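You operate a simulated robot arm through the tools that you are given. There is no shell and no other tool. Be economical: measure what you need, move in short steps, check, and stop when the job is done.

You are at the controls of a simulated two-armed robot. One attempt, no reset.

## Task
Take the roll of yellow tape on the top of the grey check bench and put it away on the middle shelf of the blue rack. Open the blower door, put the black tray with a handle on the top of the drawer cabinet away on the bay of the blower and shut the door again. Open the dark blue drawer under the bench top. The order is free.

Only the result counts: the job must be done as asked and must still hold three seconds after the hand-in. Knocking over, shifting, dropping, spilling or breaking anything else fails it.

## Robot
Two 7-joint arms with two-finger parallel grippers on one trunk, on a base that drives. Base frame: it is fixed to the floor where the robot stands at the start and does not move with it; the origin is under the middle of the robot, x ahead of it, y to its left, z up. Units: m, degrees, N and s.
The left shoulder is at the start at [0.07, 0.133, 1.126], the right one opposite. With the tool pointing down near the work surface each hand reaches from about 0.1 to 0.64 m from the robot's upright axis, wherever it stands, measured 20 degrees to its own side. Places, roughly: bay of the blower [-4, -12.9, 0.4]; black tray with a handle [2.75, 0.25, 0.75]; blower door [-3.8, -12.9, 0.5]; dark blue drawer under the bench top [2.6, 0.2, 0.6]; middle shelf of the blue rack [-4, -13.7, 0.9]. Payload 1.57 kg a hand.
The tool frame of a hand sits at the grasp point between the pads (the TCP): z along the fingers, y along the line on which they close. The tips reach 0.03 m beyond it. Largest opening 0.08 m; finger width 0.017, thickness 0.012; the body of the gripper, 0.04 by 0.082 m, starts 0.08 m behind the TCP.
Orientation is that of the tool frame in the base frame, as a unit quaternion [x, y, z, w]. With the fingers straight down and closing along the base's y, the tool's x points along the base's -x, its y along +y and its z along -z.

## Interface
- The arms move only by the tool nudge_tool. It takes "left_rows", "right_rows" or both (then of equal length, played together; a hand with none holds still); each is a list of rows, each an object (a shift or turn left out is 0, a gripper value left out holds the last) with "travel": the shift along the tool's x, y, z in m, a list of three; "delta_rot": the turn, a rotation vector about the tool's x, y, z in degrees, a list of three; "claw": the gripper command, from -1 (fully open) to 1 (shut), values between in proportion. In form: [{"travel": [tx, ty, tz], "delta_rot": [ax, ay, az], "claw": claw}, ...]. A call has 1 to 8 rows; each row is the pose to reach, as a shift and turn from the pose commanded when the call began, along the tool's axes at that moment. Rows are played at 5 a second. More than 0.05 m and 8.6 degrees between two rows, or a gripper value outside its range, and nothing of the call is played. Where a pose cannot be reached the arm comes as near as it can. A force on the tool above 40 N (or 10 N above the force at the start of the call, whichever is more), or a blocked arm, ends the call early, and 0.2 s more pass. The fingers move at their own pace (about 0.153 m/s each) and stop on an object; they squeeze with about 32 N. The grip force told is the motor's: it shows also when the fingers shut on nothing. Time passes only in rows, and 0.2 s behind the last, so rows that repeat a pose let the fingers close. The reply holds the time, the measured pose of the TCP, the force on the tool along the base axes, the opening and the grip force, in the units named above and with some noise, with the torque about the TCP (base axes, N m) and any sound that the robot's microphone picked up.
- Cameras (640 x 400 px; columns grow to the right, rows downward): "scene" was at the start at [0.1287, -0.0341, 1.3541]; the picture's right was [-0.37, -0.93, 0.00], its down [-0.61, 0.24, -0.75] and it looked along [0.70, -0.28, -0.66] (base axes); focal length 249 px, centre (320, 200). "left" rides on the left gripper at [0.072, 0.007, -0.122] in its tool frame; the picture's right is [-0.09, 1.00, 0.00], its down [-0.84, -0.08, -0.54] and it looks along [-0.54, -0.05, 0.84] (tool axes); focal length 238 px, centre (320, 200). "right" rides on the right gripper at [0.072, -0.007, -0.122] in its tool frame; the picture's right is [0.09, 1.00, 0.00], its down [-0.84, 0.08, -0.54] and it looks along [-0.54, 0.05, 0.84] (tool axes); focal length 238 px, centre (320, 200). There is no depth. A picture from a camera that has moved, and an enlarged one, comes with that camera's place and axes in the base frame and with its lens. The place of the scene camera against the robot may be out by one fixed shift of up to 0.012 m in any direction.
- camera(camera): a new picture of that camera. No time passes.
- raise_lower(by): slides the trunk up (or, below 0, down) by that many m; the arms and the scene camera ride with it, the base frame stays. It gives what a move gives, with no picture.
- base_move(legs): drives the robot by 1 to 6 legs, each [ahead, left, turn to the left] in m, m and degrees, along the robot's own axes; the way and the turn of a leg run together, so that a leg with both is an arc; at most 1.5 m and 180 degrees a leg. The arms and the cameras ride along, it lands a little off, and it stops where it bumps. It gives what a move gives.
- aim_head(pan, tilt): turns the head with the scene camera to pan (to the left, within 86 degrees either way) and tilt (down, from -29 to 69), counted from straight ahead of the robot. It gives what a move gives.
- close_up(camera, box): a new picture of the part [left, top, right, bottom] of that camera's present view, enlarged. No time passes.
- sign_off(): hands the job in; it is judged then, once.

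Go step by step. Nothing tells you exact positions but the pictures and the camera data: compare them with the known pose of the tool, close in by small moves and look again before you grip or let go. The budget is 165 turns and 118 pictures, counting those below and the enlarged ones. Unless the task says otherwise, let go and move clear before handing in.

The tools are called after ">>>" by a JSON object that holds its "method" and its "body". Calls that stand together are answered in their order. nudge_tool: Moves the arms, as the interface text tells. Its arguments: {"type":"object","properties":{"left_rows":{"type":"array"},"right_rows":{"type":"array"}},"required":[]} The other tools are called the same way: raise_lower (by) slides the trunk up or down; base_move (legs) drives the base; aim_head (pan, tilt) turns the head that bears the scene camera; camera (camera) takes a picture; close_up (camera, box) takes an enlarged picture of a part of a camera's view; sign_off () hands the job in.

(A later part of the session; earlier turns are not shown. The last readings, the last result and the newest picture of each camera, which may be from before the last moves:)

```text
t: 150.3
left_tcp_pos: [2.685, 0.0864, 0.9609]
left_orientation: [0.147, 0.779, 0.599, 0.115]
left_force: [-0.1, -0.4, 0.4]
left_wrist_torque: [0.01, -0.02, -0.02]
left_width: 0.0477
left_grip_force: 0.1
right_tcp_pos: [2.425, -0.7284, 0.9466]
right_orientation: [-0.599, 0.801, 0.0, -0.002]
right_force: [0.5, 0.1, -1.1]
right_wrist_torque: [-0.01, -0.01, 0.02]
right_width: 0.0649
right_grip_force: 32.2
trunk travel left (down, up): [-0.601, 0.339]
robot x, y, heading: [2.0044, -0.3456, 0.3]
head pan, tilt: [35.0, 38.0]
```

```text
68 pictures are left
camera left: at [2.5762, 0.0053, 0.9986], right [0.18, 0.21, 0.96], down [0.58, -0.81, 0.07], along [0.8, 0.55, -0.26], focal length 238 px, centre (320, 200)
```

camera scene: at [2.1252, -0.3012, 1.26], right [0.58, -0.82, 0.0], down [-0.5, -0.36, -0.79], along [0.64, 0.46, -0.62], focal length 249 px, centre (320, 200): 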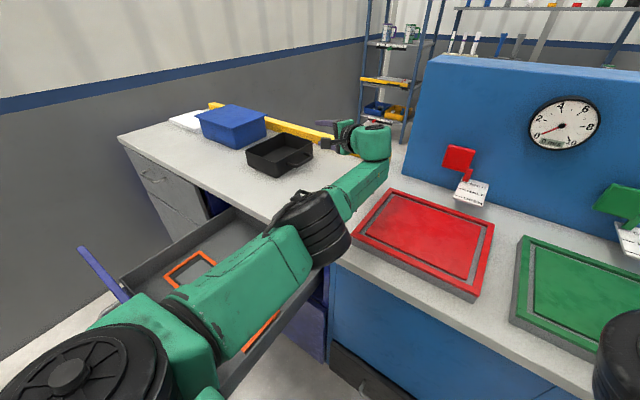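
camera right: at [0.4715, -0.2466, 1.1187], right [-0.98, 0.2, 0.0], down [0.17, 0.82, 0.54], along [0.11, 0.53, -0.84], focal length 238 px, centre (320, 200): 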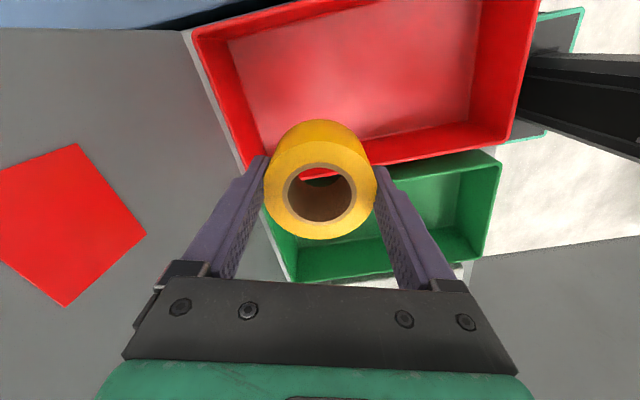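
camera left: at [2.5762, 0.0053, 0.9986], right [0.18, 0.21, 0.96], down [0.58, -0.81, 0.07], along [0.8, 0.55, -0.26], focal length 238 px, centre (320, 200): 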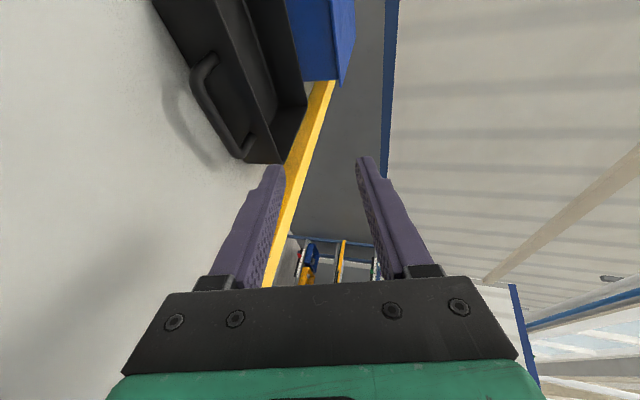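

Both views agree on the handle at about (2.70, 0.183, 0.833). I'll go to a pre-grasp point on the approach line with a narrower opening.

>>> {"method": "nudge_tool", "body": {"left_rows": [{"travel": [0.007, -0.033, 0.008], "claw": 0.3}, {"travel": [0.014, -0.066, 0.015], "claw": 0.3}, {"travel": [0.0214, -0.0974, 0.0227], "claw": 0.3}, {"travel": [0.0214, -0.0974, 0.0227], "claw": 0.3}]}}

>>> {"method": "camera", "body": {"camera": "left"}}

>>> {"method": "close_up", "body": {"camera": "scene", "box": [230, 100, 390, 200]}}

```text
t: 151.3
left_tcp_pos: [2.6649, 0.091, 0.8642]
left_orientation: [0.146, 0.779, 0.599, 0.115]
left_force: [-0.2, 0.8, -0.2]
left_wrist_torque: [-0.02, -0.04, 0.0]
left_width: 0.0276
left_grip_force: 0.1
right_tcp_pos: [2.4235, -0.7282, 0.949]
right_orientation: [-0.598, 0.801, 0.001, -0.001]
right_force: [-0.4, 0.2, -2.0]
right_wrist_torque: [0.0, 0.0, 0.03]
right_width: 0.0652
right_grip_force: 32.0
trunk travel left (down, up): [-0.601, 0.339]
robot x, y, heading: [2.0042, -0.3462, 0.2]
head pan, tilt: [35.0, 38.0]
```

```text
67 pictures are left
camera left: at [2.5554, 0.01, 0.9013], right [0.17, 0.2, 0.96], down [0.58, -0.81, 0.07], along [0.8, 0.55, -0.26], focal length 238 px, centre (320, 200)
```

left: 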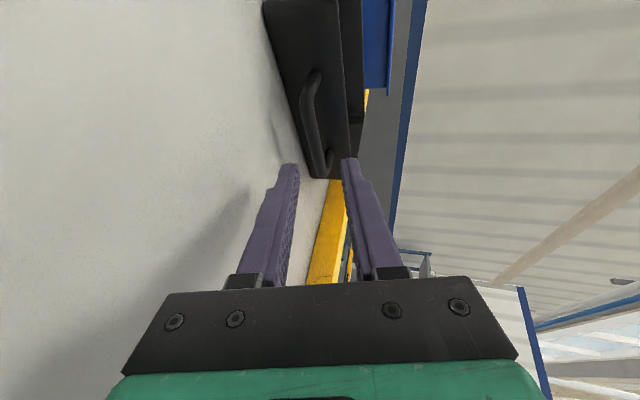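

```text
4.00 times, centred on (310, 150) of scene
camera zoom: at [2.1241, -0.3014, 1.2605], right [0.58, -0.82, 0.0], down [-0.5, -0.36, -0.79], along [0.64, 0.46, -0.62], focal length 996 px, centre (360, 400)
```

zoom: 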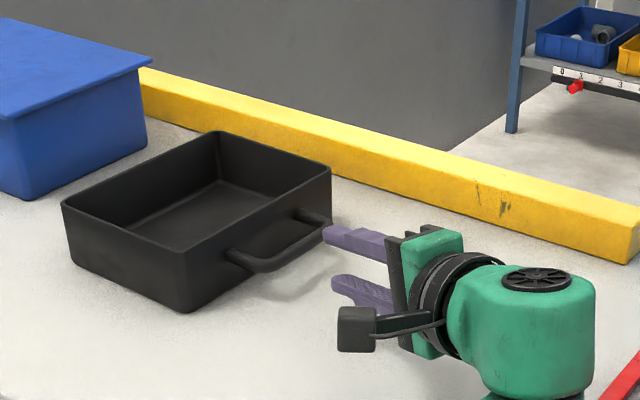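

>>> {"method": "nudge_tool", "body": {"left_rows": [{"travel": [0.0, -0.003, 0.03]}, {"travel": [0.0, -0.004, 0.055]}, {"travel": [0.001, -0.004, 0.075]}, {"travel": [0.001, -0.004, 0.09]}, {"travel": [0.001, -0.004, 0.09]}]}}

>>> {"method": "camera", "body": {"camera": "left"}}

>>> {"method": "close_up", "body": {"camera": "scene", "box": [230, 100, 390, 200]}}

```text
t: 152.5
left_tcp_pos: [2.6667, 0.1005, 0.8569]
left_orientation: [0.147, 0.779, 0.598, 0.113]
left_force: [-0.3, 0.1, -0.8]
left_wrist_torque: [-0.01, 0.02, -0.01]
left_width: 0.0279
left_grip_force: 0.1
left hand out of reach, approached as far as the arm can: row 1, 2, 3, 4, 5
right_tcp_pos: [2.425, -0.7278, 0.9472]
right_orientation: [-0.598, 0.801, 0.001, -0.001]
right_force: [0.5, 0.7, -0.9]
right_wrist_torque: [0.01, -0.02, -0.01]
right_width: 0.0649
right_grip_force: 32.2
trunk travel left (down, up): [-0.601, 0.339]
robot x, y, heading: [2.0053, -0.3463, 0.5]
head pan, tilt: [35.0, 38.0]
```

```text
65 pictures are left
camera left: at [2.5586, 0.0191, 0.8955], right [0.18, 0.21, 0.96], down [0.58, -0.81, 0.06], along [0.79, 0.55, -0.26], focal length 238 px, centre (320, 200)
```

left: 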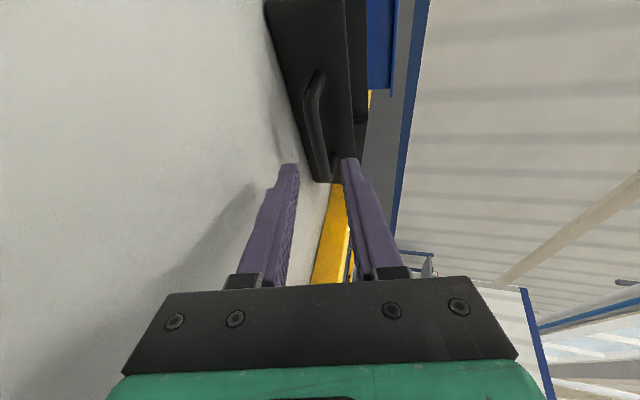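

```text
4.00 times, centred on (310, 150) of scene
camera zoom: at [2.1245, -0.3006, 1.2601], right [0.58, -0.82, 0.0], down [-0.5, -0.36, -0.79], along [0.64, 0.46, -0.62], focal length 996 px, centre (360, 400)
```

zoom: 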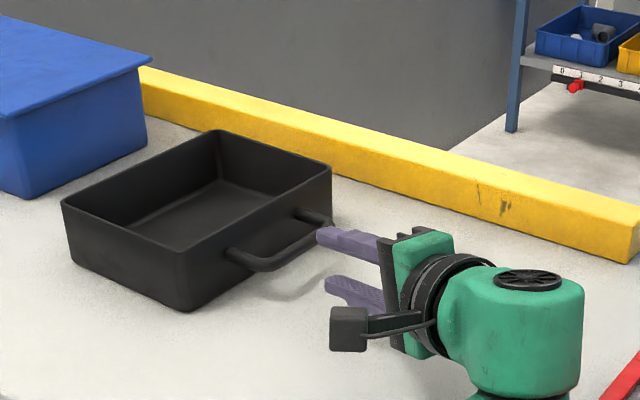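

The arm is at its reach limit, so I'll close in with the base: lower 1.5 cm, drive ahead 8 cm, and later rotate slightly left to slip the fingers over the bar.

>>> {"method": "raise_lower", "body": {"by": -0.012}}

>>> {"method": "base_move", "body": {"legs": [[0.075, 0, 0]]}}

>>> {"method": "camera", "body": {"camera": "left"}}

```text
t: 153.1
left_tcp_pos: [2.6668, 0.1006, 0.859]
left_orientation: [0.14, 0.778, 0.6, 0.122]
left_force: [0.1, 0.9, -0.4]
left_wrist_torque: [-0.01, 0.02, -0.01]
left_width: 0.0281
left_grip_force: 0.0
right_tcp_pos: [2.4222, -0.7287, 0.9382]
right_orientation: [-0.598, 0.801, -0.001, 0.0]
right_force: [0.2, 0.2, -0.8]
right_wrist_torque: [0.02, -0.03, 0.01]
right_width: 0.0648
right_grip_force: 31.5
trunk travel left (down, up): [-0.589, 0.351]
robot x, y, heading: [2.0028, -0.3465, 0.7]
head pan, tilt: [35.0, 38.0]
```

```text
t: 154.1
left_tcp_pos: [2.7415, 0.1138, 0.8407]
left_orientation: [0.144, 0.781, 0.597, 0.108]
left_force: [0.1, -0.1, 0.0]
left_wrist_torque: [0.0, 0.0, 0.03]
left_width: 0.0281
left_grip_force: 0.1
right_tcp_pos: [2.5027, -0.7184, 0.9381]
right_orientation: [-0.599, 0.801, -0.003, -0.004]
right_force: [-0.5, 0.5, -2.5]
right_wrist_torque: [-0.03, -0.03, 0.04]
right_width: 0.0648
right_grip_force: 31.8
trunk travel left (down, up): [-0.589, 0.351]
robot x, y, heading: [2.0799, -0.3458, 0.4]
head pan, tilt: [35.0, 38.0]
```

```text
63 pictures are left
camera left: at [2.6332, 0.0312, 0.8791], right [0.18, 0.21, 0.96], down [0.59, -0.81, 0.07], along [0.79, 0.55, -0.27], focal length 238 px, centre (320, 200)
```

left: 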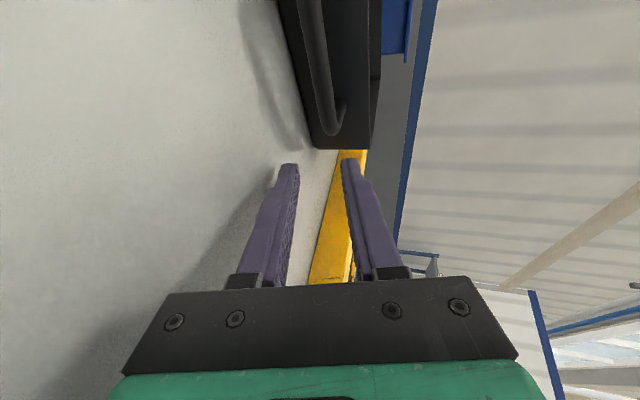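

Now the arm has room again. I'll shift sideways onto the approach line, then advance over the bar.

>>> {"method": "nudge_tool", "body": {"left_rows": [{"travel": [0.032, 0.003, -0.008]}, {"travel": [0.063, 0.006, -0.012]}, {"travel": [0.063, 0.006, 0.0]}, {"travel": [0.063, 0.006, 0.015]}, {"travel": [0.063, 0.006, 0.015]}]}}

>>> {"method": "camera", "body": {"camera": "left"}}

>>> {"method": "close_up", "body": {"camera": "scene", "box": [220, 120, 380, 220]}}

```text
t: 155.3
left_tcp_pos: [2.6884, 0.1431, 0.8468]
left_orientation: [0.145, 0.779, 0.601, 0.108]
left_force: [-0.3, 0.6, -0.2]
left_wrist_torque: [-0.01, -0.04, 0.0]
left_width: 0.028
left_grip_force: 0.0
right_tcp_pos: [2.5024, -0.7264, 0.9355]
right_orientation: [-0.6, 0.8, 0.001, -0.002]
right_force: [-0.9, -0.3, -1.4]
right_wrist_torque: [-0.01, 0.02, -0.02]
right_width: 0.0649
right_grip_force: 32.3
trunk travel left (down, up): [-0.589, 0.351]
robot x, y, heading: [2.0785, -0.3454, 0.4]
head pan, tilt: [35.0, 38.0]
```

```text
62 pictures are left
camera left: at [2.5804, 0.0609, 0.8852], right [0.18, 0.2, 0.96], down [0.59, -0.81, 0.06], along [0.79, 0.55, -0.27], focal length 238 px, centre (320, 200)
```

left: 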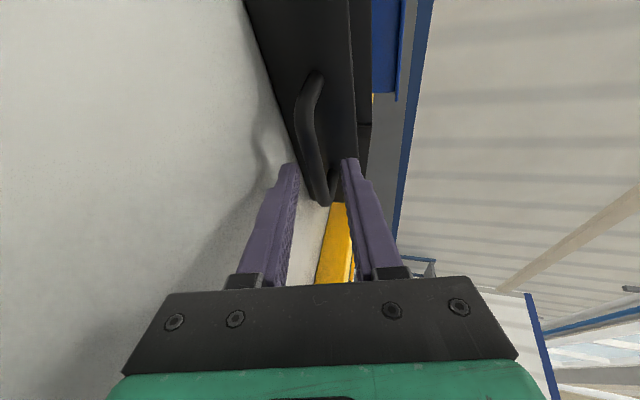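

```text
4.00 times, centred on (300, 170) of scene
camera zoom: at [2.2012, -0.3002, 1.2481], right [0.58, -0.81, 0.0], down [-0.5, -0.36, -0.79], along [0.64, 0.46, -0.62], focal length 996 px, centre (400, 320)
```

zoom: 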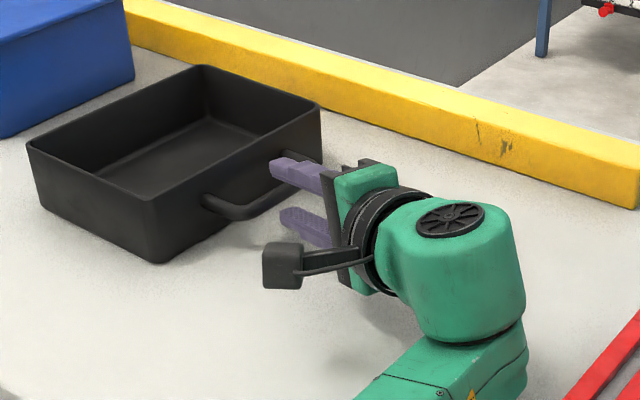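

>>> {"method": "nudge_tool", "body": {"left_rows": [{"travel": [0.0, 0.0, 0.01]}, {"travel": [0.0, 0.0, 0.02]}, {"travel": [0.0, 0.0, 0.03]}, {"travel": [0.0, 0.0, 0.03]}]}}

>>> {"method": "camera", "body": {"camera": "left"}}

```text
t: 156.3
left_tcp_pos: [2.6976, 0.1696, 0.839]
left_orientation: [0.145, 0.779, 0.6, 0.109]
left_force: [-0.8, -0.9, 0.3]
left_wrist_torque: [0.01, -0.01, -0.01]
left_width: 0.0279
left_grip_force: 0.1
right_tcp_pos: [2.5023, -0.7262, 0.9356]
right_orientation: [-0.599, 0.801, 0.001, -0.002]
right_force: [-0.6, -0.2, -1.8]
right_wrist_torque: [-0.01, -0.03, 0.02]
right_width: 0.0651
right_grip_force: 32.5
trunk travel left (down, up): [-0.589, 0.351]
robot x, y, heading: [2.0776, -0.3461, 0.4]
head pan, tilt: [35.0, 38.0]
```

```text
60 pictures are left
camera left: at [2.5903, 0.0885, 0.8772], right [0.18, 0.2, 0.96], down [0.59, -0.81, 0.06], along [0.79, 0.55, -0.27], focal length 238 px, centre (320, 200)
```

left: 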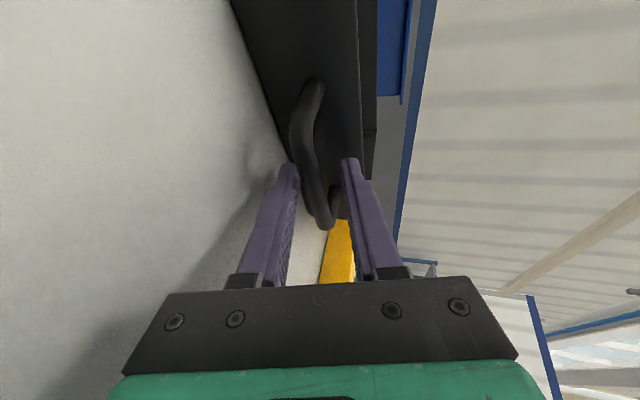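

>>> {"method": "nudge_tool", "body": {"left_rows": [{"travel": [0.0, -0.002, 0.004]}, {"travel": [0.0, -0.002, 0.004], "claw": 1}, {"travel": [0.0, -0.002, 0.004], "claw": 1}, {"travel": [0.0, -0.002, 0.004], "claw": 1}]}}

>>> {"method": "close_up", "body": {"camera": "left", "box": [240, 60, 400, 300]}}

```text
t: 157.3
left_tcp_pos: [2.6993, 0.1723, 0.8383]
left_orientation: [0.145, 0.778, 0.602, 0.11]
left_force: [0.9, 1.5, 3.7]
left_wrist_torque: [0.02, -0.57, 0.14]
left_width: 0.0124
left_grip_force: 29.0
right_tcp_pos: [2.5014, -0.7263, 0.9351]
right_orientation: [-0.599, 0.801, 0.001, -0.002]
right_force: [0.5, -0.6, -0.7]
right_wrist_torque: [0.02, -0.03, 0.0]
right_width: 0.0649
right_grip_force: 32.1
trunk travel left (down, up): [-0.589, 0.351]
robot x, y, heading: [2.0816, -0.3458, 0.4]
head pan, tilt: [35.0, 38.0]
```

```text
1.67 times, centred on (320, 180) of left
camera zoom: at [2.5914, 0.0914, 0.8753], right [0.18, 0.2, 0.96], down [0.59, -0.81, 0.06], along [0.79, 0.55, -0.26], focal length 397 px, centre (320, 233)
```

zoom: 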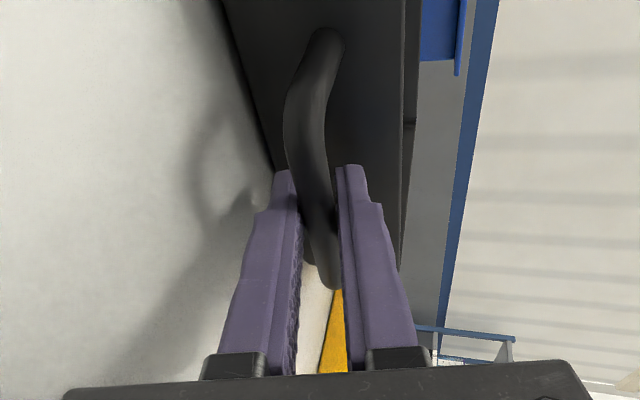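

The bar is gripped at 12.4 mm. I'll lift gently with the trunk and watch for sag.

>>> {"method": "raise_lower", "body": {"by": 0.03}}

>>> {"method": "close_up", "body": {"camera": "scene", "box": [200, 100, 400, 225]}}

```text
t: 158.1
left_tcp_pos: [2.699, 0.1734, 0.8662]
left_orientation: [0.145, 0.779, 0.601, 0.108]
left_force: [-1.3, -0.1, -0.5]
left_wrist_torque: [0.1, -0.14, 0.08]
left_width: 0.0114
left_grip_force: 28.4
right_tcp_pos: [2.5029, -0.7256, 0.9652]
right_orientation: [-0.599, 0.8, 0.0, -0.002]
right_force: [-0.5, 0.1, -0.6]
right_wrist_torque: [-0.03, 0.01, -0.02]
right_width: 0.065
right_grip_force: 32.0
trunk travel left (down, up): [-0.619, 0.321]
robot x, y, heading: [2.082, -0.3473, 0.5]
head pan, tilt: [35.0, 38.0]
```

```text
3.20 times, centred on (300, 162) of scene
camera zoom: at [2.2013, -0.3003, 1.2781], right [0.58, -0.81, 0.0], down [-0.5, -0.36, -0.79], along [0.64, 0.46, -0.62], focal length 797 px, centre (384, 320)
```

zoom: 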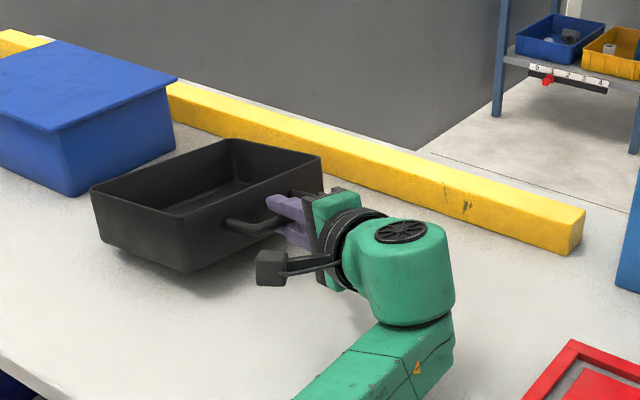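

>>> {"method": "raise_lower", "body": {"by": 0.1}}

>>> {"method": "camera", "body": {"camera": "scene"}}

```text
t: 159.4
left_tcp_pos: [2.6993, 0.1743, 0.9671]
left_orientation: [0.145, 0.778, 0.601, 0.11]
left_force: [0.5, 0.1, -0.7]
left_wrist_torque: [0.04, -0.05, 0.11]
left_width: 0.0113
left_grip_force: 28.7
right_tcp_pos: [2.5021, -0.7258, 1.0655]
right_orientation: [-0.599, 0.801, 0.002, -0.002]
right_force: [0.1, -0.5, -1.8]
right_wrist_torque: [0.01, -0.03, 0.01]
right_width: 0.0649
right_grip_force: 32.2
trunk travel left (down, up): [-0.719, 0.221]
robot x, y, heading: [2.0794, -0.3456, 0.4]
head pan, tilt: [35.0, 38.0]
```

```text
57 pictures are left
camera scene: at [2.201, -0.3002, 1.3781], right [0.58, -0.81, 0.0], down [-0.5, -0.36, -0.79], along [0.64, 0.46, -0.62], focal length 249 px, centre (320, 200)
```

scene: 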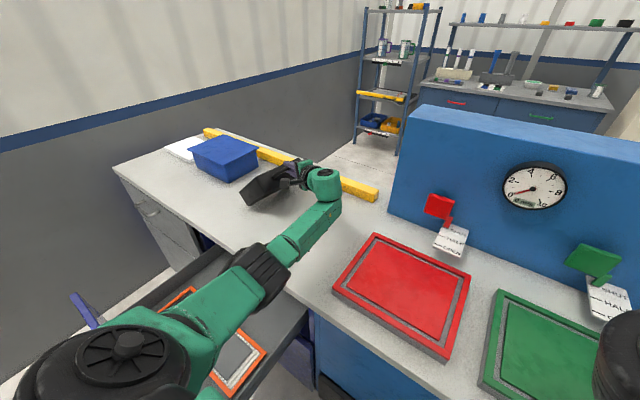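

>>> {"method": "close_up", "body": {"camera": "scene", "box": [200, 130, 360, 230]}}

>>> {"method": "camera", "body": {"camera": "left"}}

```text
4.00 times, centred on (280, 180) of scene
camera zoom: at [2.201, -0.3002, 1.3781], right [0.58, -0.81, 0.0], down [-0.5, -0.36, -0.79], along [0.64, 0.46, -0.62], focal length 996 px, centre (480, 280)
```

zoom: 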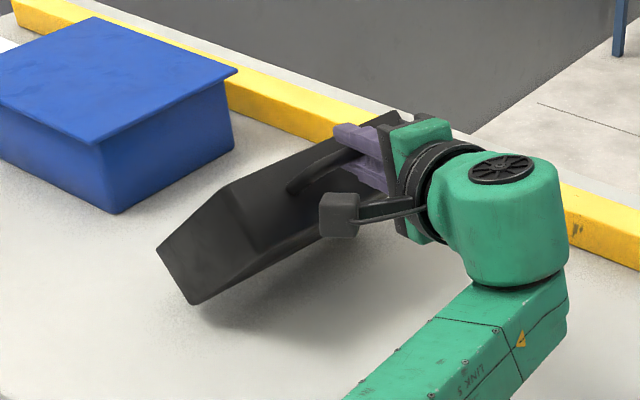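

```text
55 pictures are left
camera left: at [2.5916, 0.0913, 1.005], right [0.18, 0.2, 0.96], down [0.59, -0.81, 0.06], along [0.79, 0.56, -0.26], focal length 238 px, centre (320, 200)
```

left: 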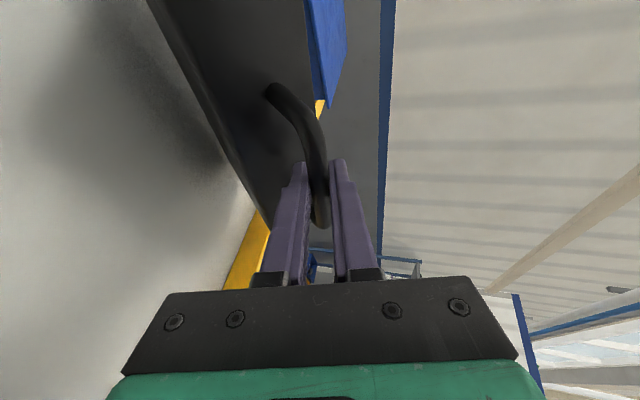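

The tray hangs tilted from its handle but is held. I'll raise it clear, back off from the bench and drive back down the aisle.

>>> {"method": "raise_lower", "body": {"by": 0.14}}

>>> {"method": "base_move", "body": {"legs": [[-0.55, 0, 0], [0, 0, -90]]}}

>>> {"method": "aim_head", "body": {"pan": 20, "tilt": 35}}

>>> {"method": "camera", "body": {"camera": "scene"}}

```text
t: 161.1
left_tcp_pos: [2.7002, 0.1736, 1.1073]
left_orientation: [0.146, 0.779, 0.601, 0.109]
left_force: [0.2, 0.4, -1.7]
left_wrist_torque: [-0.09, -0.03, -0.01]
left_width: 0.0113
left_grip_force: 28.6
right_tcp_pos: [2.5029, -0.725, 1.2051]
right_orientation: [-0.599, 0.801, 0.0, -0.001]
right_force: [0.7, -0.4, -0.9]
right_wrist_torque: [-0.01, 0.02, 0.02]
right_width: 0.065
right_grip_force: 32.6
trunk travel left (down, up): [-0.859, 0.081]
robot x, y, heading: [2.0785, -0.3482, 0.6]
head pan, tilt: [35.0, 38.0]
```

```text
t: 168.1
left_tcp_pos: [2.034, -0.9832, 1.1052]
left_orientation: [0.659, 0.439, 0.341, 0.506]
left_force: [0.6, -0.3, -1.8]
left_wrist_torque: [-0.02, 0.1, 0.01]
left_width: 0.0109
left_grip_force: 28.8
right_tcp_pos: [1.1399, -0.7639, 1.2043]
right_orientation: [0.156, 0.988, 0.002, 0.0]
right_force: [-0.3, -0.2, -1.4]
right_wrist_torque: [0.03, 0.01, -0.05]
right_width: 0.0646
right_grip_force: 31.8
trunk travel left (down, up): [-0.859, 0.081]
robot x, y, heading: [1.5255, -0.3495, -91.5]
head pan, tilt: [35.0, 38.0]
```

```text
t: 168.9
left_tcp_pos: [2.0333, -0.9831, 1.1063]
left_orientation: [0.659, 0.44, 0.341, 0.506]
left_force: [0.5, -0.4, -2.5]
left_wrist_torque: [-0.01, 0.1, -0.01]
left_width: 0.0111
left_grip_force: 29.2
right_tcp_pos: [1.1381, -0.7631, 1.2052]
right_orientation: [0.155, 0.988, 0.002, 0.0]
right_force: [-0.3, 0.2, -0.2]
right_wrist_torque: [0.01, -0.02, 0.0]
right_width: 0.0648
right_grip_force: 32.6
trunk travel left (down, up): [-0.859, 0.081]
robot x, y, heading: [1.5288, -0.348, -91.1]
head pan, tilt: [20.0, 35.0]
```

```text
54 pictures are left
camera scene: at [1.5568, -0.4881, 1.5226], right [-0.95, -0.32, 0.0], down [-0.19, 0.54, -0.82], along [0.27, -0.77, -0.57], focal length 249 px, centre (320, 200)
```

scene: 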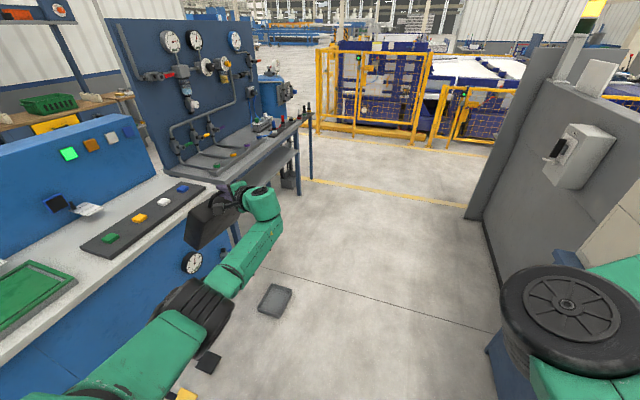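

>>> {"method": "base_move", "body": {"legs": [[1.5, 0, 0], [1.5, 0, 0], [0.15, 0, 0], [0, 0, -89], [1.5, 0, 0], [1.5, 0, 0]]}}

>>> {"method": "aim_head", "body": {"pan": 25, "tilt": 15}}

>>> {"method": "camera", "body": {"camera": "scene"}}

```text
t: 202.0
left_tcp_pos: [-2.065, -4.1379, 1.1062]
left_orientation: [0.782, -0.129, -0.096, 0.602]
left_force: [-0.3, -0.5, -1.4]
left_wrist_torque: [0.04, 0.05, 0.02]
left_width: 0.0111
left_grip_force: 29.1
right_tcp_pos: [-1.9033, -3.2305, 1.205]
right_orientation: [0.789, 0.615, 0.002, 0.001]
right_force: [-0.2, 0.2, -1.6]
right_wrist_torque: [0.0, -0.02, 0.0]
right_width: 0.0647
right_grip_force: 32.1
trunk travel left (down, up): [-0.859, 0.081]
robot x, y, heading: [-1.4679, -3.5901, -177.2]
head pan, tilt: [20.0, 35.0]
```

```text
t: 202.8
left_tcp_pos: [-2.0654, -4.1371, 1.1069]
left_orientation: [0.782, -0.129, -0.097, 0.603]
left_force: [0.4, 0.5, -2.4]
left_wrist_torque: [0.02, 0.03, 0.0]
left_width: 0.011
left_grip_force: 29.0
right_tcp_pos: [-1.9044, -3.2291, 1.2049]
right_orientation: [0.788, 0.615, 0.002, 0.001]
right_force: [-0.7, -0.1, -1.7]
right_wrist_torque: [0.0, -0.02, 0.0]
right_width: 0.0648
right_grip_force: 32.1
trunk travel left (down, up): [-0.859, 0.081]
robot x, y, heading: [-1.4696, -3.5908, -177.3]
head pan, tilt: [25.0, 15.0]
```

```text
53 pictures are left
camera scene: at [-1.6003, -3.641, 1.5545], right [-0.46, 0.89, 0.0], down [0.23, 0.12, -0.97], along [-0.85, -0.45, -0.26], focal length 249 px, centre (320, 200)
```

scene: 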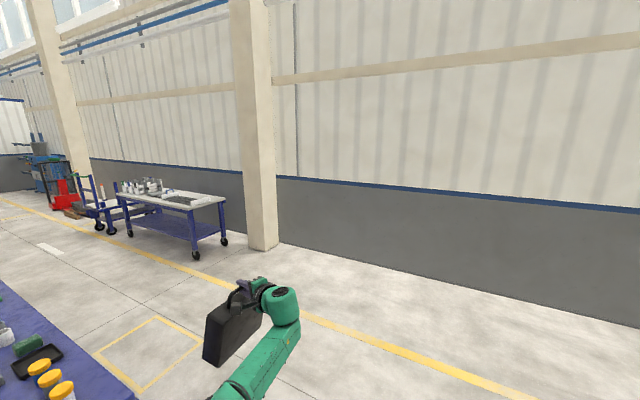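

I'll move over to the walkway at x of about -2.85, turn to face -y and drive on.

>>> {"method": "base_move", "body": {"legs": [[1.38, 0, 0], [0, 0, 87.3], [1.5, 0, 0], [1.5, 0, 0], [1.5, 0, 0]]}}

>>> {"method": "aim_head", "body": {"pan": -12, "tilt": 12}}

>>> {"method": "camera", "body": {"camera": "scene"}}

```text
t: 234.8
left_tcp_pos: [-2.2455, -8.8022, 1.1054]
left_orientation: [0.649, 0.455, 0.352, 0.498]
left_force: [0.2, -0.3, -2.7]
left_wrist_torque: [-0.04, 0.01, 0.0]
left_width: 0.0112
left_grip_force: 29.0
right_tcp_pos: [-3.1487, -8.6242, 1.2042]
right_orientation: [0.133, 0.991, 0.001, -0.001]
right_force: [-0.4, -0.3, -0.8]
right_wrist_torque: [0.01, -0.02, -0.02]
right_width: 0.0645
right_grip_force: 32.1
trunk travel left (down, up): [-0.859, 0.081]
robot x, y, heading: [-2.7769, -8.1927, -88.3]
head pan, tilt: [25.0, 15.0]
```

```text
t: 235.8
left_tcp_pos: [-2.2454, -8.8029, 1.1066]
left_orientation: [0.649, 0.454, 0.352, 0.498]
left_force: [-0.7, 0.6, -2.6]
left_wrist_torque: [0.01, 0.03, 0.0]
left_width: 0.0114
left_grip_force: 29.0
right_tcp_pos: [-3.1482, -8.625, 1.2038]
right_orientation: [0.133, 0.991, 0.002, -0.001]
right_force: [0.0, 0.1, -1.3]
right_wrist_torque: [0.03, -0.01, 0.0]
right_width: 0.0649
right_grip_force: 32.1
trunk travel left (down, up): [-0.859, 0.081]
robot x, y, heading: [-2.7803, -8.1945, -88.6]
head pan, tilt: [-12.0, 12.0]
```

```text
52 pictures are left
camera scene: at [-2.7932, -8.3404, 1.5595], right [-0.98, 0.18, 0.0], down [0.04, 0.21, -0.98], along [-0.18, -0.96, -0.21], focal length 249 px, centre (320, 200)
```

scene: 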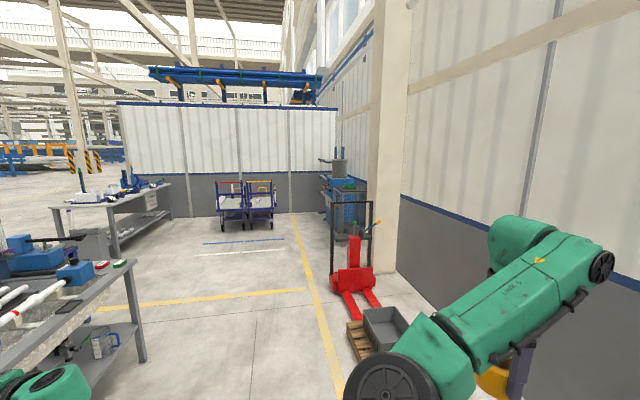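

>>> {"method": "base_move", "body": {"legs": [[0, 0.1, -1.4], [1.5, 0, 0], [1.5, 0, 0]]}}

>>> {"method": "aim_head", "body": {"pan": -35, "tilt": 20}}

>>> {"method": "camera", "body": {"camera": "scene"}}

```text
t: 250.8
left_tcp_pos: [-2.1956, -11.7898, 1.1057]
left_orientation: [0.66, 0.439, 0.341, 0.506]
left_force: [0.3, -0.2, -3.1]
left_wrist_torque: [-0.02, -0.01, 0.05]
left_width: 0.0109
left_grip_force: 29.2
right_tcp_pos: [-3.0896, -11.5673, 1.2049]
right_orientation: [0.156, 0.988, 0.002, -0.001]
right_force: [0.1, 0.1, -2.4]
right_wrist_torque: [-0.02, -0.01, -0.01]
right_width: 0.0647
right_grip_force: 32.1
trunk travel left (down, up): [-0.859, 0.081]
robot x, y, heading: [-2.6967, -11.1546, -91.2]
head pan, tilt: [-12.0, 12.0]
```

```text
t: 251.7
left_tcp_pos: [-2.195, -11.7897, 1.1063]
left_orientation: [0.661, 0.439, 0.34, 0.505]
left_force: [-0.7, -0.1, -2.1]
left_wrist_torque: [-0.04, 0.0, 0.0]
left_width: 0.0114
left_grip_force: 28.8
right_tcp_pos: [-3.0899, -11.5682, 1.2044]
right_orientation: [0.156, 0.988, 0.001, 0.0]
right_force: [-0.9, 0.4, -1.4]
right_wrist_torque: [-0.01, 0.01, -0.01]
right_width: 0.065
right_grip_force: 32.1
trunk travel left (down, up): [-0.859, 0.081]
robot x, y, heading: [-2.7018, -11.158, -91.2]
head pan, tilt: [-35.0, 20.0]
```

```text
51 pictures are left
camera scene: at [-2.7549, -11.286, 1.5465], right [-0.81, 0.59, 0.0], down [0.2, 0.28, -0.94], along [-0.55, -0.76, -0.34], focal length 249 px, centre (320, 200)
```

scene: 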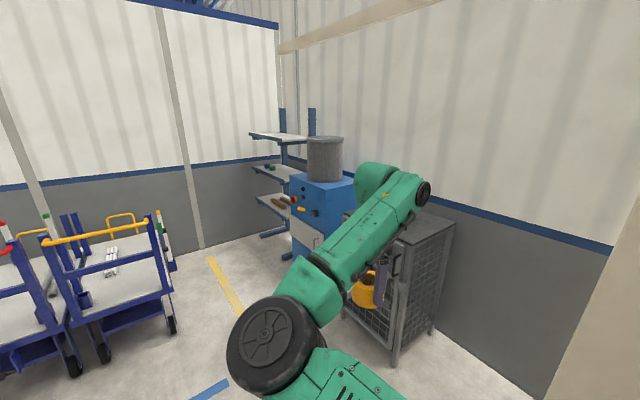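

The blower (blue box) and the rack behind it are in view. I'll turn to face them (heading 180°) while I'm still clear of the carts.

>>> {"method": "base_move", "body": {"legs": [[0.4, 0.08, 0], [0, 0, -88.8]]}}

>>> {"method": "aim_head", "body": {"pan": 35, "tilt": 22}}

>>> {"method": "camera", "body": {"camera": "scene"}}

```text
t: 258.0
left_tcp_pos: [-3.2494, -12.0838, 1.1058]
left_orientation: [0.78, -0.146, -0.109, 0.599]
left_force: [0.1, 0.0, -1.5]
left_wrist_torque: [0.02, 0.03, 0.0]
left_width: 0.011
left_grip_force: 28.8
right_tcp_pos: [-3.0494, -11.1843, 1.2047]
right_orientation: [0.802, 0.597, 0.001, 0.001]
right_force: [-0.4, -0.1, -1.4]
right_wrist_torque: [0.0, -0.03, 0.02]
right_width: 0.0648
right_grip_force: 32.2
trunk travel left (down, up): [-0.859, 0.081]
robot x, y, heading: [-2.6274, -11.5688, -179.5]
head pan, tilt: [-35.0, 20.0]
```

```text
t: 259.4
left_tcp_pos: [-3.2489, -12.0835, 1.1065]
left_orientation: [0.779, -0.147, -0.11, 0.6]
left_force: [-0.3, -0.2, -1.4]
left_wrist_torque: [-0.01, 0.03, 0.01]
left_width: 0.0112
left_grip_force: 28.8
right_tcp_pos: [-3.0493, -11.1858, 1.2051]
right_orientation: [0.802, 0.597, 0.002, 0.001]
right_force: [0.6, 0.2, -0.7]
right_wrist_torque: [0.0, 0.01, 0.0]
right_width: 0.0648
right_grip_force: 32.0
trunk travel left (down, up): [-0.859, 0.081]
robot x, y, heading: [-2.6275, -11.5615, -179.8]
head pan, tilt: [35.0, 22.0]
```

```text
50 pictures are left
camera scene: at [-2.7549, -11.6225, 1.5432], right [-0.58, 0.82, 0.0], down [0.31, 0.22, -0.93], along [-0.76, -0.53, -0.38], focal length 249 px, centre (320, 200)
```

scene: 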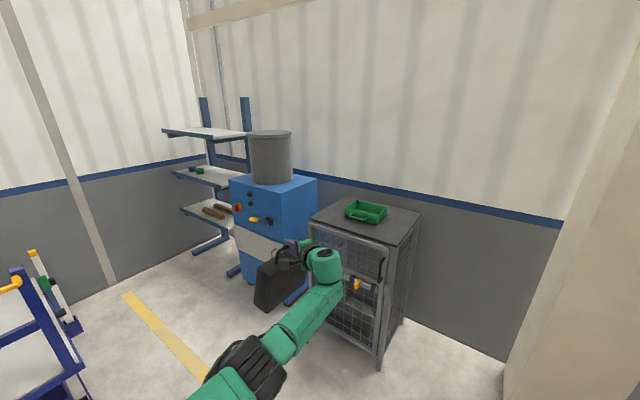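

I'll zoom in on the rack and blower to measure shelf spacing and the door.

>>> {"method": "close_up", "body": {"camera": "scene", "box": [150, 80, 342, 200]}}

>>> {"method": "close_up", "body": {"camera": "scene", "box": [160, 170, 352, 290]}}

```text
3.33 times, centred on (246, 140) of scene
camera zoom: at [-2.7549, -11.6225, 1.5432], right [-0.58, 0.82, 0.0], down [0.31, 0.22, -0.93], along [-0.76, -0.53, -0.38], focal length 830 px, centre (567, 400)
```

zoom: 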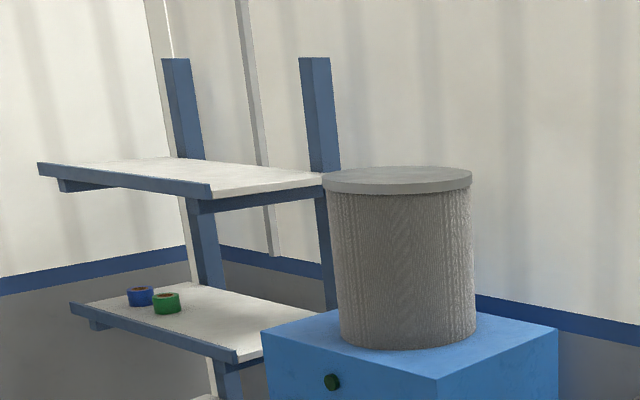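

```text
3.33 times, centred on (256, 230) of scene
camera zoom: at [-2.7549, -11.6225, 1.5432], right [-0.58, 0.82, 0.0], down [0.31, 0.22, -0.93], along [-0.76, -0.53, -0.38], focal length 830 px, centre (533, 100)
```

zoom: 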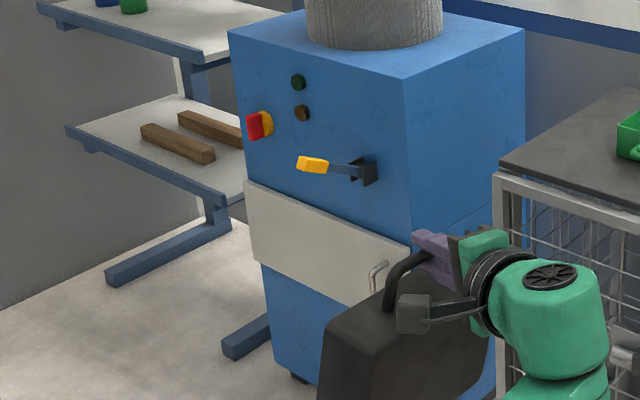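

Measurements: the middle shelf is at z about 0.90, front edge x of about -3.82, y -14.07 to -13.35, with blue and green rolls near its far end and about 0.35 m of headroom. The blower door spans y -13.15 to -12.62, z 0.42–0.65, with a vertical handle near (-3.73, -12.70, 0.57). I'll straighten both hands forward.

>>> {"method": "nudge_tool", "body": {"left_rows": [{"travel": [-0.008, -0.005, -0.02], "delta_rot": [0, -7.2, 1.9]}, {"travel": [-0.015, -0.01, -0.038], "delta_rot": [0, -14.4, 3.9]}, {"travel": [-0.023, -0.015, -0.058], "delta_rot": [0, -21.6, 5.8]}, {"travel": [-0.03, -0.02, -0.077], "delta_rot": [0, -28.8, 7.7]}, {"travel": [-0.038, -0.025, -0.096], "delta_rot": [0, -36, 9.7]}, {"travel": [-0.045, -0.03, -0.115], "delta_rot": [0, -43.2, 11.6]}], "right_rows": [{"delta_rot": [0, 0, 8]}, {"delta_rot": [0, 0, 16]}, {"delta_rot": [0, 0, 24]}, {"delta_rot": [0, 0, 32]}, {"delta_rot": [0, 0, 40]}, {"delta_rot": [0, 0, 48]}]}}

>>> {"method": "camera", "body": {"camera": "scene"}}

```text
t: 260.8
left_tcp_pos: [-3.2493, -11.9584, 1.1064]
left_orientation: [0.665, -0.433, -0.329, 0.512]
left_force: [0.3, -0.2, -3.2]
left_wrist_torque: [0.03, 0.03, 0.04]
left_width: 0.0113
left_grip_force: 28.3
right_tcp_pos: [-3.0484, -11.1852, 1.2062]
right_orientation: [0.976, 0.219, 0.001, -0.001]
right_force: [-0.8, 0.0, 0.2]
right_wrist_torque: [0.02, 0.0, 0.03]
right_width: 0.0648
right_grip_force: 32.6
trunk travel left (down, up): [-0.859, 0.081]
robot x, y, heading: [-2.6264, -11.5645, -180.0]
head pan, tilt: [35.0, 22.0]
```

```text
47 pictures are left
camera scene: at [-2.7543, -11.6227, 1.5432], right [-0.58, 0.82, 0.0], down [0.31, 0.22, -0.93], along [-0.76, -0.53, -0.38], focal length 249 px, centre (320, 200)
```

scene: 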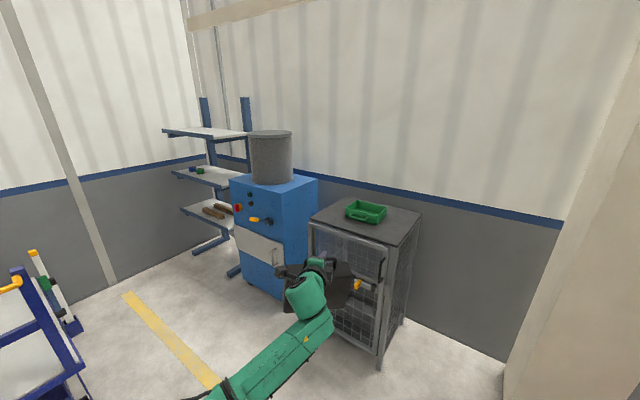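

>>> {"method": "nudge_tool", "body": {"left_rows": [{"travel": [-0.03, -0.003, -0.013], "delta_rot": [0, -6, 1.6]}, {"travel": [-0.06, -0.006, -0.026], "delta_rot": [0, -12, 3.2]}, {"travel": [-0.09, -0.009, -0.04], "delta_rot": [0, -18, 4.8]}, {"travel": [-0.128, -0.014, -0.055], "delta_rot": [0, -23.2, 6.2]}, {"travel": [-0.128, -0.014, -0.055], "delta_rot": [0, -23.2, 6.2]}], "right_rows": [{"delta_rot": [0, 0, 7]}, {"delta_rot": [0, 0, 14]}, {"delta_rot": [0, 0, 21]}, {"delta_rot": [0, 0, 25]}, {"delta_rot": [0, 0, 25]}]}}

>>> {"method": "aim_head", "body": {"pan": 15, "tilt": 30}}

>>> {"method": "camera", "body": {"camera": "scene"}}

```text
t: 262.0
left_tcp_pos: [-3.2476, -11.8147, 1.1049]
left_orientation: [-0.561, 0.562, 0.428, -0.431]
left_force: [0.7, -0.4, -2.0]
left_wrist_torque: [0.04, -0.01, -0.01]
left_width: 0.0113
left_grip_force: 29.1
right_tcp_pos: [-3.0497, -11.1847, 1.2045]
right_orientation: [1.0, 0.003, 0.002, -0.001]
right_force: [-0.9, -0.4, -1.1]
right_wrist_torque: [0.01, -0.04, -0.03]
right_width: 0.0649
right_grip_force: 32.4
trunk travel left (down, up): [-0.859, 0.081]
robot x, y, heading: [-2.628, -11.5647, -180.0]
head pan, tilt: [35.0, 22.0]
```

```text
t: 262.9
left_tcp_pos: [-3.2483, -11.815, 1.1043]
left_orientation: [0.562, -0.562, -0.428, 0.431]
left_force: [0.0, -0.1, -2.8]
left_wrist_torque: [0.03, -0.01, 0.01]
left_width: 0.0114
left_grip_force: 28.6
right_tcp_pos: [-3.05, -11.1853, 1.2056]
right_orientation: [1.0, 0.003, 0.001, -0.001]
right_force: [0.0, 0.2, -0.7]
right_wrist_torque: [0.01, 0.0, 0.0]
right_width: 0.0648
right_grip_force: 32.4
trunk travel left (down, up): [-0.859, 0.081]
robot x, y, heading: [-2.6262, -11.5642, -179.6]
head pan, tilt: [15.0, 30.0]
```

```text
46 pictures are left
camera scene: at [-2.7662, -11.5928, 1.5304], right [-0.26, 0.96, 0.0], down [0.48, 0.13, -0.87], along [-0.84, -0.23, -0.5], focal length 249 px, centre (320, 200)
```

scene: 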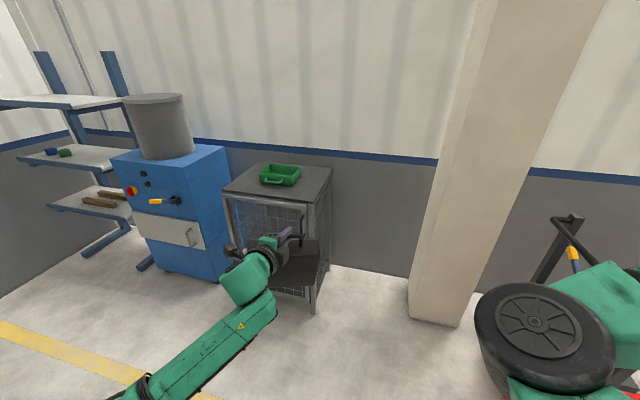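

Both hands now point forward. I'll drive toward the rack, angled so the right hand faces the near end of the middle shelf.

>>> {"method": "base_move", "body": {"legs": [[0.2, 0.9, 0], [0, 0, 45], [0.45, 0, 0]]}}

>>> {"method": "aim_head", "body": {"pan": -10, "tilt": 35}}

>>> {"method": "camera", "body": {"camera": "scene"}}

```text
t: 272.1
left_tcp_pos: [-3.4127, -13.405, 1.1064]
left_orientation: [0.735, -0.303, -0.228, 0.562]
left_force: [0.1, -0.1, -1.5]
left_wrist_torque: [0.07, 0.0, -0.04]
left_width: 0.0111
left_grip_force: 28.5
right_tcp_pos: [-3.7197, -12.8208, 1.205]
right_orientation: [0.922, 0.387, 0.001, -0.001]
right_force: [0.7, 0.1, -0.7]
right_wrist_torque: [-0.02, -0.04, -0.02]
right_width: 0.065
right_grip_force: 32.1
trunk travel left (down, up): [-0.859, 0.081]
robot x, y, heading: [-3.1558, -12.7904, -134.2]
head pan, tilt: [15.0, 30.0]
```

```text
t: 273.0
left_tcp_pos: [-3.4133, -13.4057, 1.1051]
left_orientation: [0.735, -0.303, -0.228, 0.562]
left_force: [-0.7, -0.2, -1.8]
left_wrist_torque: [0.05, -0.02, -0.04]
left_width: 0.0113
left_grip_force: 28.8
right_tcp_pos: [-3.7219, -12.8207, 1.2041]
right_orientation: [0.922, 0.387, 0.002, -0.001]
right_force: [-0.7, 0.0, -1.1]
right_wrist_torque: [-0.03, -0.05, 0.01]
right_width: 0.0652
right_grip_force: 31.8
trunk travel left (down, up): [-0.859, 0.081]
robot x, y, heading: [-3.1558, -12.7932, -134.7]
head pan, tilt: [-10.0, 35.0]
```

```text
45 pictures are left
camera scene: at [-3.2614, -12.8809, 1.5225], right [-0.58, 0.81, 0.0], down [0.47, 0.33, -0.82], along [-0.67, -0.48, -0.57], focal length 249 px, centre (320, 200)
```

scene: 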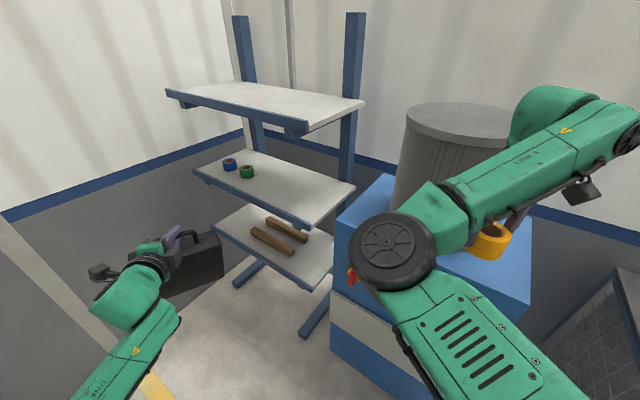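

Next I'll tuck the left hand back a little. The right hand moves left and forward, clear of the blower's cylinder, to sit in front of the shoulder.

>>> {"method": "nudge_tool", "body": {"left_rows": [{"travel": [0, 0, -0.03]}, {"travel": [0, 0, -0.06]}, {"travel": [0, 0, -0.09]}, {"travel": [0, 0, -0.11]}, {"travel": [0, 0, -0.11]}, {"travel": [0, 0, -0.11]}, {"travel": [0, 0, -0.11]}], "right_rows": [{"travel": [0, 0.045, 0]}, {"travel": [0, 0.09, 0]}, {"travel": [-0.02, 0.13, 0]}, {"travel": [-0.05, 0.165, 0]}, {"travel": [-0.09, 0.19, 0]}, {"travel": [-0.13, 0.21, 0]}, {"travel": [-0.16, 0.22, 0]}]}}

>>> {"method": "nudge_tool", "body": {"right_rows": [{"delta_rot": [0, -8, 0]}, {"delta_rot": [0, -16, 0]}, {"delta_rot": [0, -24, 0]}, {"delta_rot": [0, -32, 0]}, {"delta_rot": [0, -32, 0]}]}}

>>> {"method": "camera", "body": {"camera": "scene"}}

```text
t: 274.6
left_tcp_pos: [-3.3381, -13.3285, 1.1327]
left_orientation: [0.735, -0.303, -0.229, 0.562]
left_force: [0.4, 0.1, -1.2]
left_wrist_torque: [0.04, 0.03, 0.0]
left_width: 0.0109
left_grip_force: 28.7
right_tcp_pos: [-3.6784, -13.0882, 1.2017]
right_orientation: [0.922, 0.387, 0.003, -0.001]
right_force: [0.0, -0.2, -1.9]
right_wrist_torque: [-0.01, 0.01, -0.02]
right_width: 0.0649
right_grip_force: 31.7
right hand out of reach, approached as far as the arm can: row 1, 2, 3, 4, 5, 6
trunk travel left (down, up): [-0.859, 0.081]
robot x, y, heading: [-3.1527, -12.7909, -134.5]
head pan, tilt: [-10.0, 35.0]
```

```text
t: 275.8
left_tcp_pos: [-3.3388, -13.3295, 1.1322]
left_orientation: [0.735, -0.303, -0.229, 0.562]
left_force: [0.4, -0.2, -1.7]
left_wrist_torque: [0.03, 0.02, -0.03]
left_width: 0.0111
left_grip_force: 28.6
right_tcp_pos: [-3.6764, -13.0894, 1.2038]
right_orientation: [0.886, 0.373, -0.253, 0.105]
right_force: [-0.3, 0.0, -1.3]
right_wrist_torque: [0.02, 0.01, -0.03]
right_width: 0.0652
right_grip_force: 32.3
right hand out of reach, approached as far as the arm can: row 1, 2
trunk travel left (down, up): [-0.859, 0.081]
robot x, y, heading: [-3.1546, -12.7881, -134.4]
head pan, tilt: [-10.0, 35.0]
```

```text
44 pictures are left
camera scene: at [-3.2615, -12.881, 1.5225], right [-0.58, 0.81, 0.0], down [0.47, 0.33, -0.82], along [-0.67, -0.47, -0.57], focal length 249 px, centre (320, 200)
```

scene: 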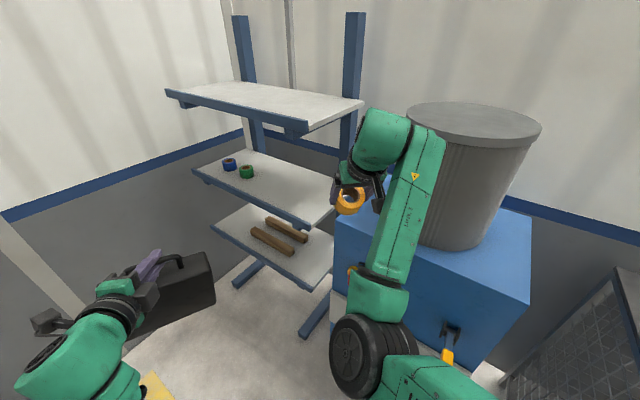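

I'll lower the trunk 0.2 m so the tape sits between the shelves, then slide left and ahead to the shelf front.

>>> {"method": "raise_lower", "body": {"by": -0.2}}

>>> {"method": "base_move", "body": {"legs": [[0, 0.1, 0], [0.22, 0, 0]]}}

>>> {"method": "camera", "body": {"camera": "scene"}}

>>> {"method": "camera", "body": {"camera": "right"}}

```text
t: 278.0
left_tcp_pos: [-3.3378, -13.329, 0.9338]
left_orientation: [0.735, -0.302, -0.229, 0.562]
left_force: [-0.2, 0.1, -1.3]
left_wrist_torque: [0.05, -0.03, -0.01]
left_width: 0.0113
left_grip_force: 28.8
right_tcp_pos: [-3.6746, -13.0885, 1.0034]
right_orientation: [0.887, 0.372, -0.253, 0.105]
right_force: [0.0, -0.3, -1.5]
right_wrist_torque: [-0.01, 0.02, -0.02]
right_width: 0.065
right_grip_force: 31.0
trunk travel left (down, up): [-0.659, 0.281]
robot x, y, heading: [-3.1546, -12.7898, -134.5]
head pan, tilt: [-10.0, 35.0]
```

```text
t: 280.4
left_tcp_pos: [-3.4245, -13.5554, 0.9329]
left_orientation: [0.734, -0.304, -0.23, 0.562]
left_force: [0.1, 0.1, -1.7]
left_wrist_torque: [0.02, -0.01, 0.03]
left_width: 0.011
left_grip_force: 29.0
right_tcp_pos: [-3.76, -13.3138, 1.0037]
right_orientation: [0.887, 0.372, -0.252, 0.105]
right_force: [0.2, 0.1, -1.4]
right_wrist_torque: [0.02, 0.02, 0.04]
right_width: 0.0647
right_grip_force: 31.8
trunk travel left (down, up): [-0.659, 0.281]
robot x, y, heading: [-3.2395, -13.0166, -134.7]
head pan, tilt: [-10.0, 35.0]
```

```text
43 pictures are left
camera scene: at [-3.3452, -13.1061, 1.3226], right [-0.58, 0.82, 0.0], down [0.47, 0.33, -0.82], along [-0.67, -0.47, -0.57], focal length 249 px, centre (320, 200)
```

scene: 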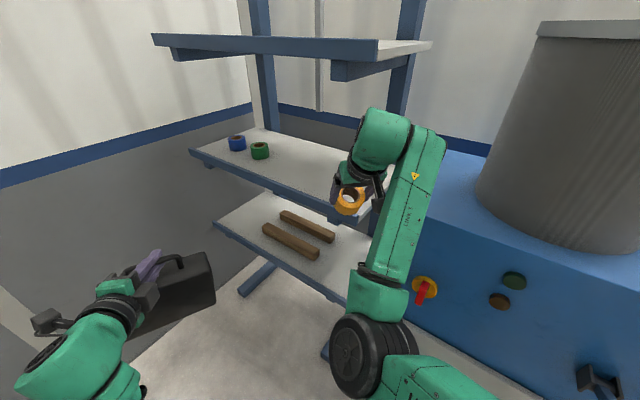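

```text
42 pictures are left
camera right: at [-3.6766, -13.2185, 1.0689], right [0.76, -0.64, -0.05], down [-0.24, -0.36, 0.9], along [-0.6, -0.68, -0.43], focal length 238 px, centre (320, 200)
```

right: 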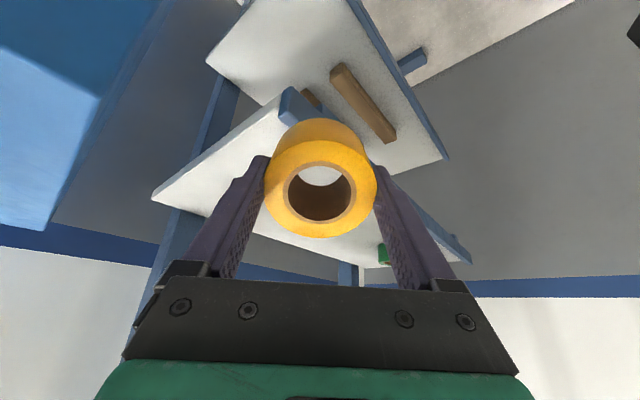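

>>> {"method": "base_move", "body": {"legs": [[0.2, 0, 0]]}}

>>> {"method": "camera", "body": {"camera": "scene"}}

>>> {"method": "camera", "body": {"camera": "right"}}

```text
t: 282.0
left_tcp_pos: [-3.5614, -13.693, 0.9329]
left_orientation: [0.734, -0.303, -0.23, 0.563]
left_force: [0.3, 0.2, -2.4]
left_wrist_torque: [-0.01, 0.01, -0.01]
left_width: 0.011
left_grip_force: 28.5
right_tcp_pos: [-3.899, -13.452, 1.0035]
right_orientation: [0.887, 0.371, -0.254, 0.105]
right_force: [0.0, 0.0, -1.6]
right_wrist_torque: [-0.03, -0.01, 0.01]
right_width: 0.0651
right_grip_force: 31.9
trunk travel left (down, up): [-0.659, 0.281]
robot x, y, heading: [-3.3729, -13.1546, -134.7]
head pan, tilt: [-10.0, 35.0]
```

```text
41 pictures are left
camera scene: at [-3.483, -13.2455, 1.3226], right [-0.58, 0.82, 0.0], down [0.47, 0.33, -0.82], along [-0.67, -0.47, -0.57], focal length 249 px, centre (320, 200)
```

scene: 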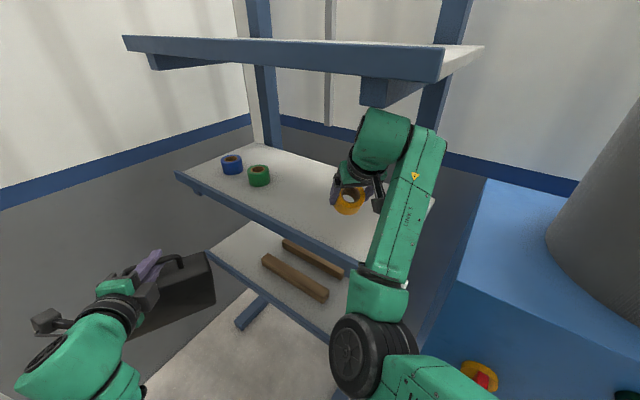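

```text
40 pictures are left
camera right: at [-3.8143, -13.3581, 1.0689], right [0.77, -0.64, -0.05], down [-0.24, -0.36, 0.9], along [-0.6, -0.68, -0.43], focal length 238 px, centre (320, 200)
```

right: 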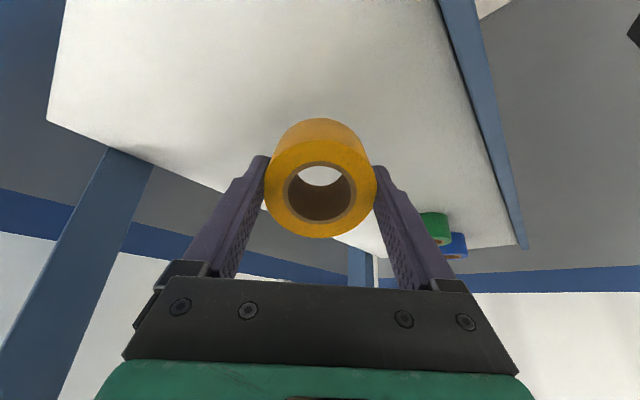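

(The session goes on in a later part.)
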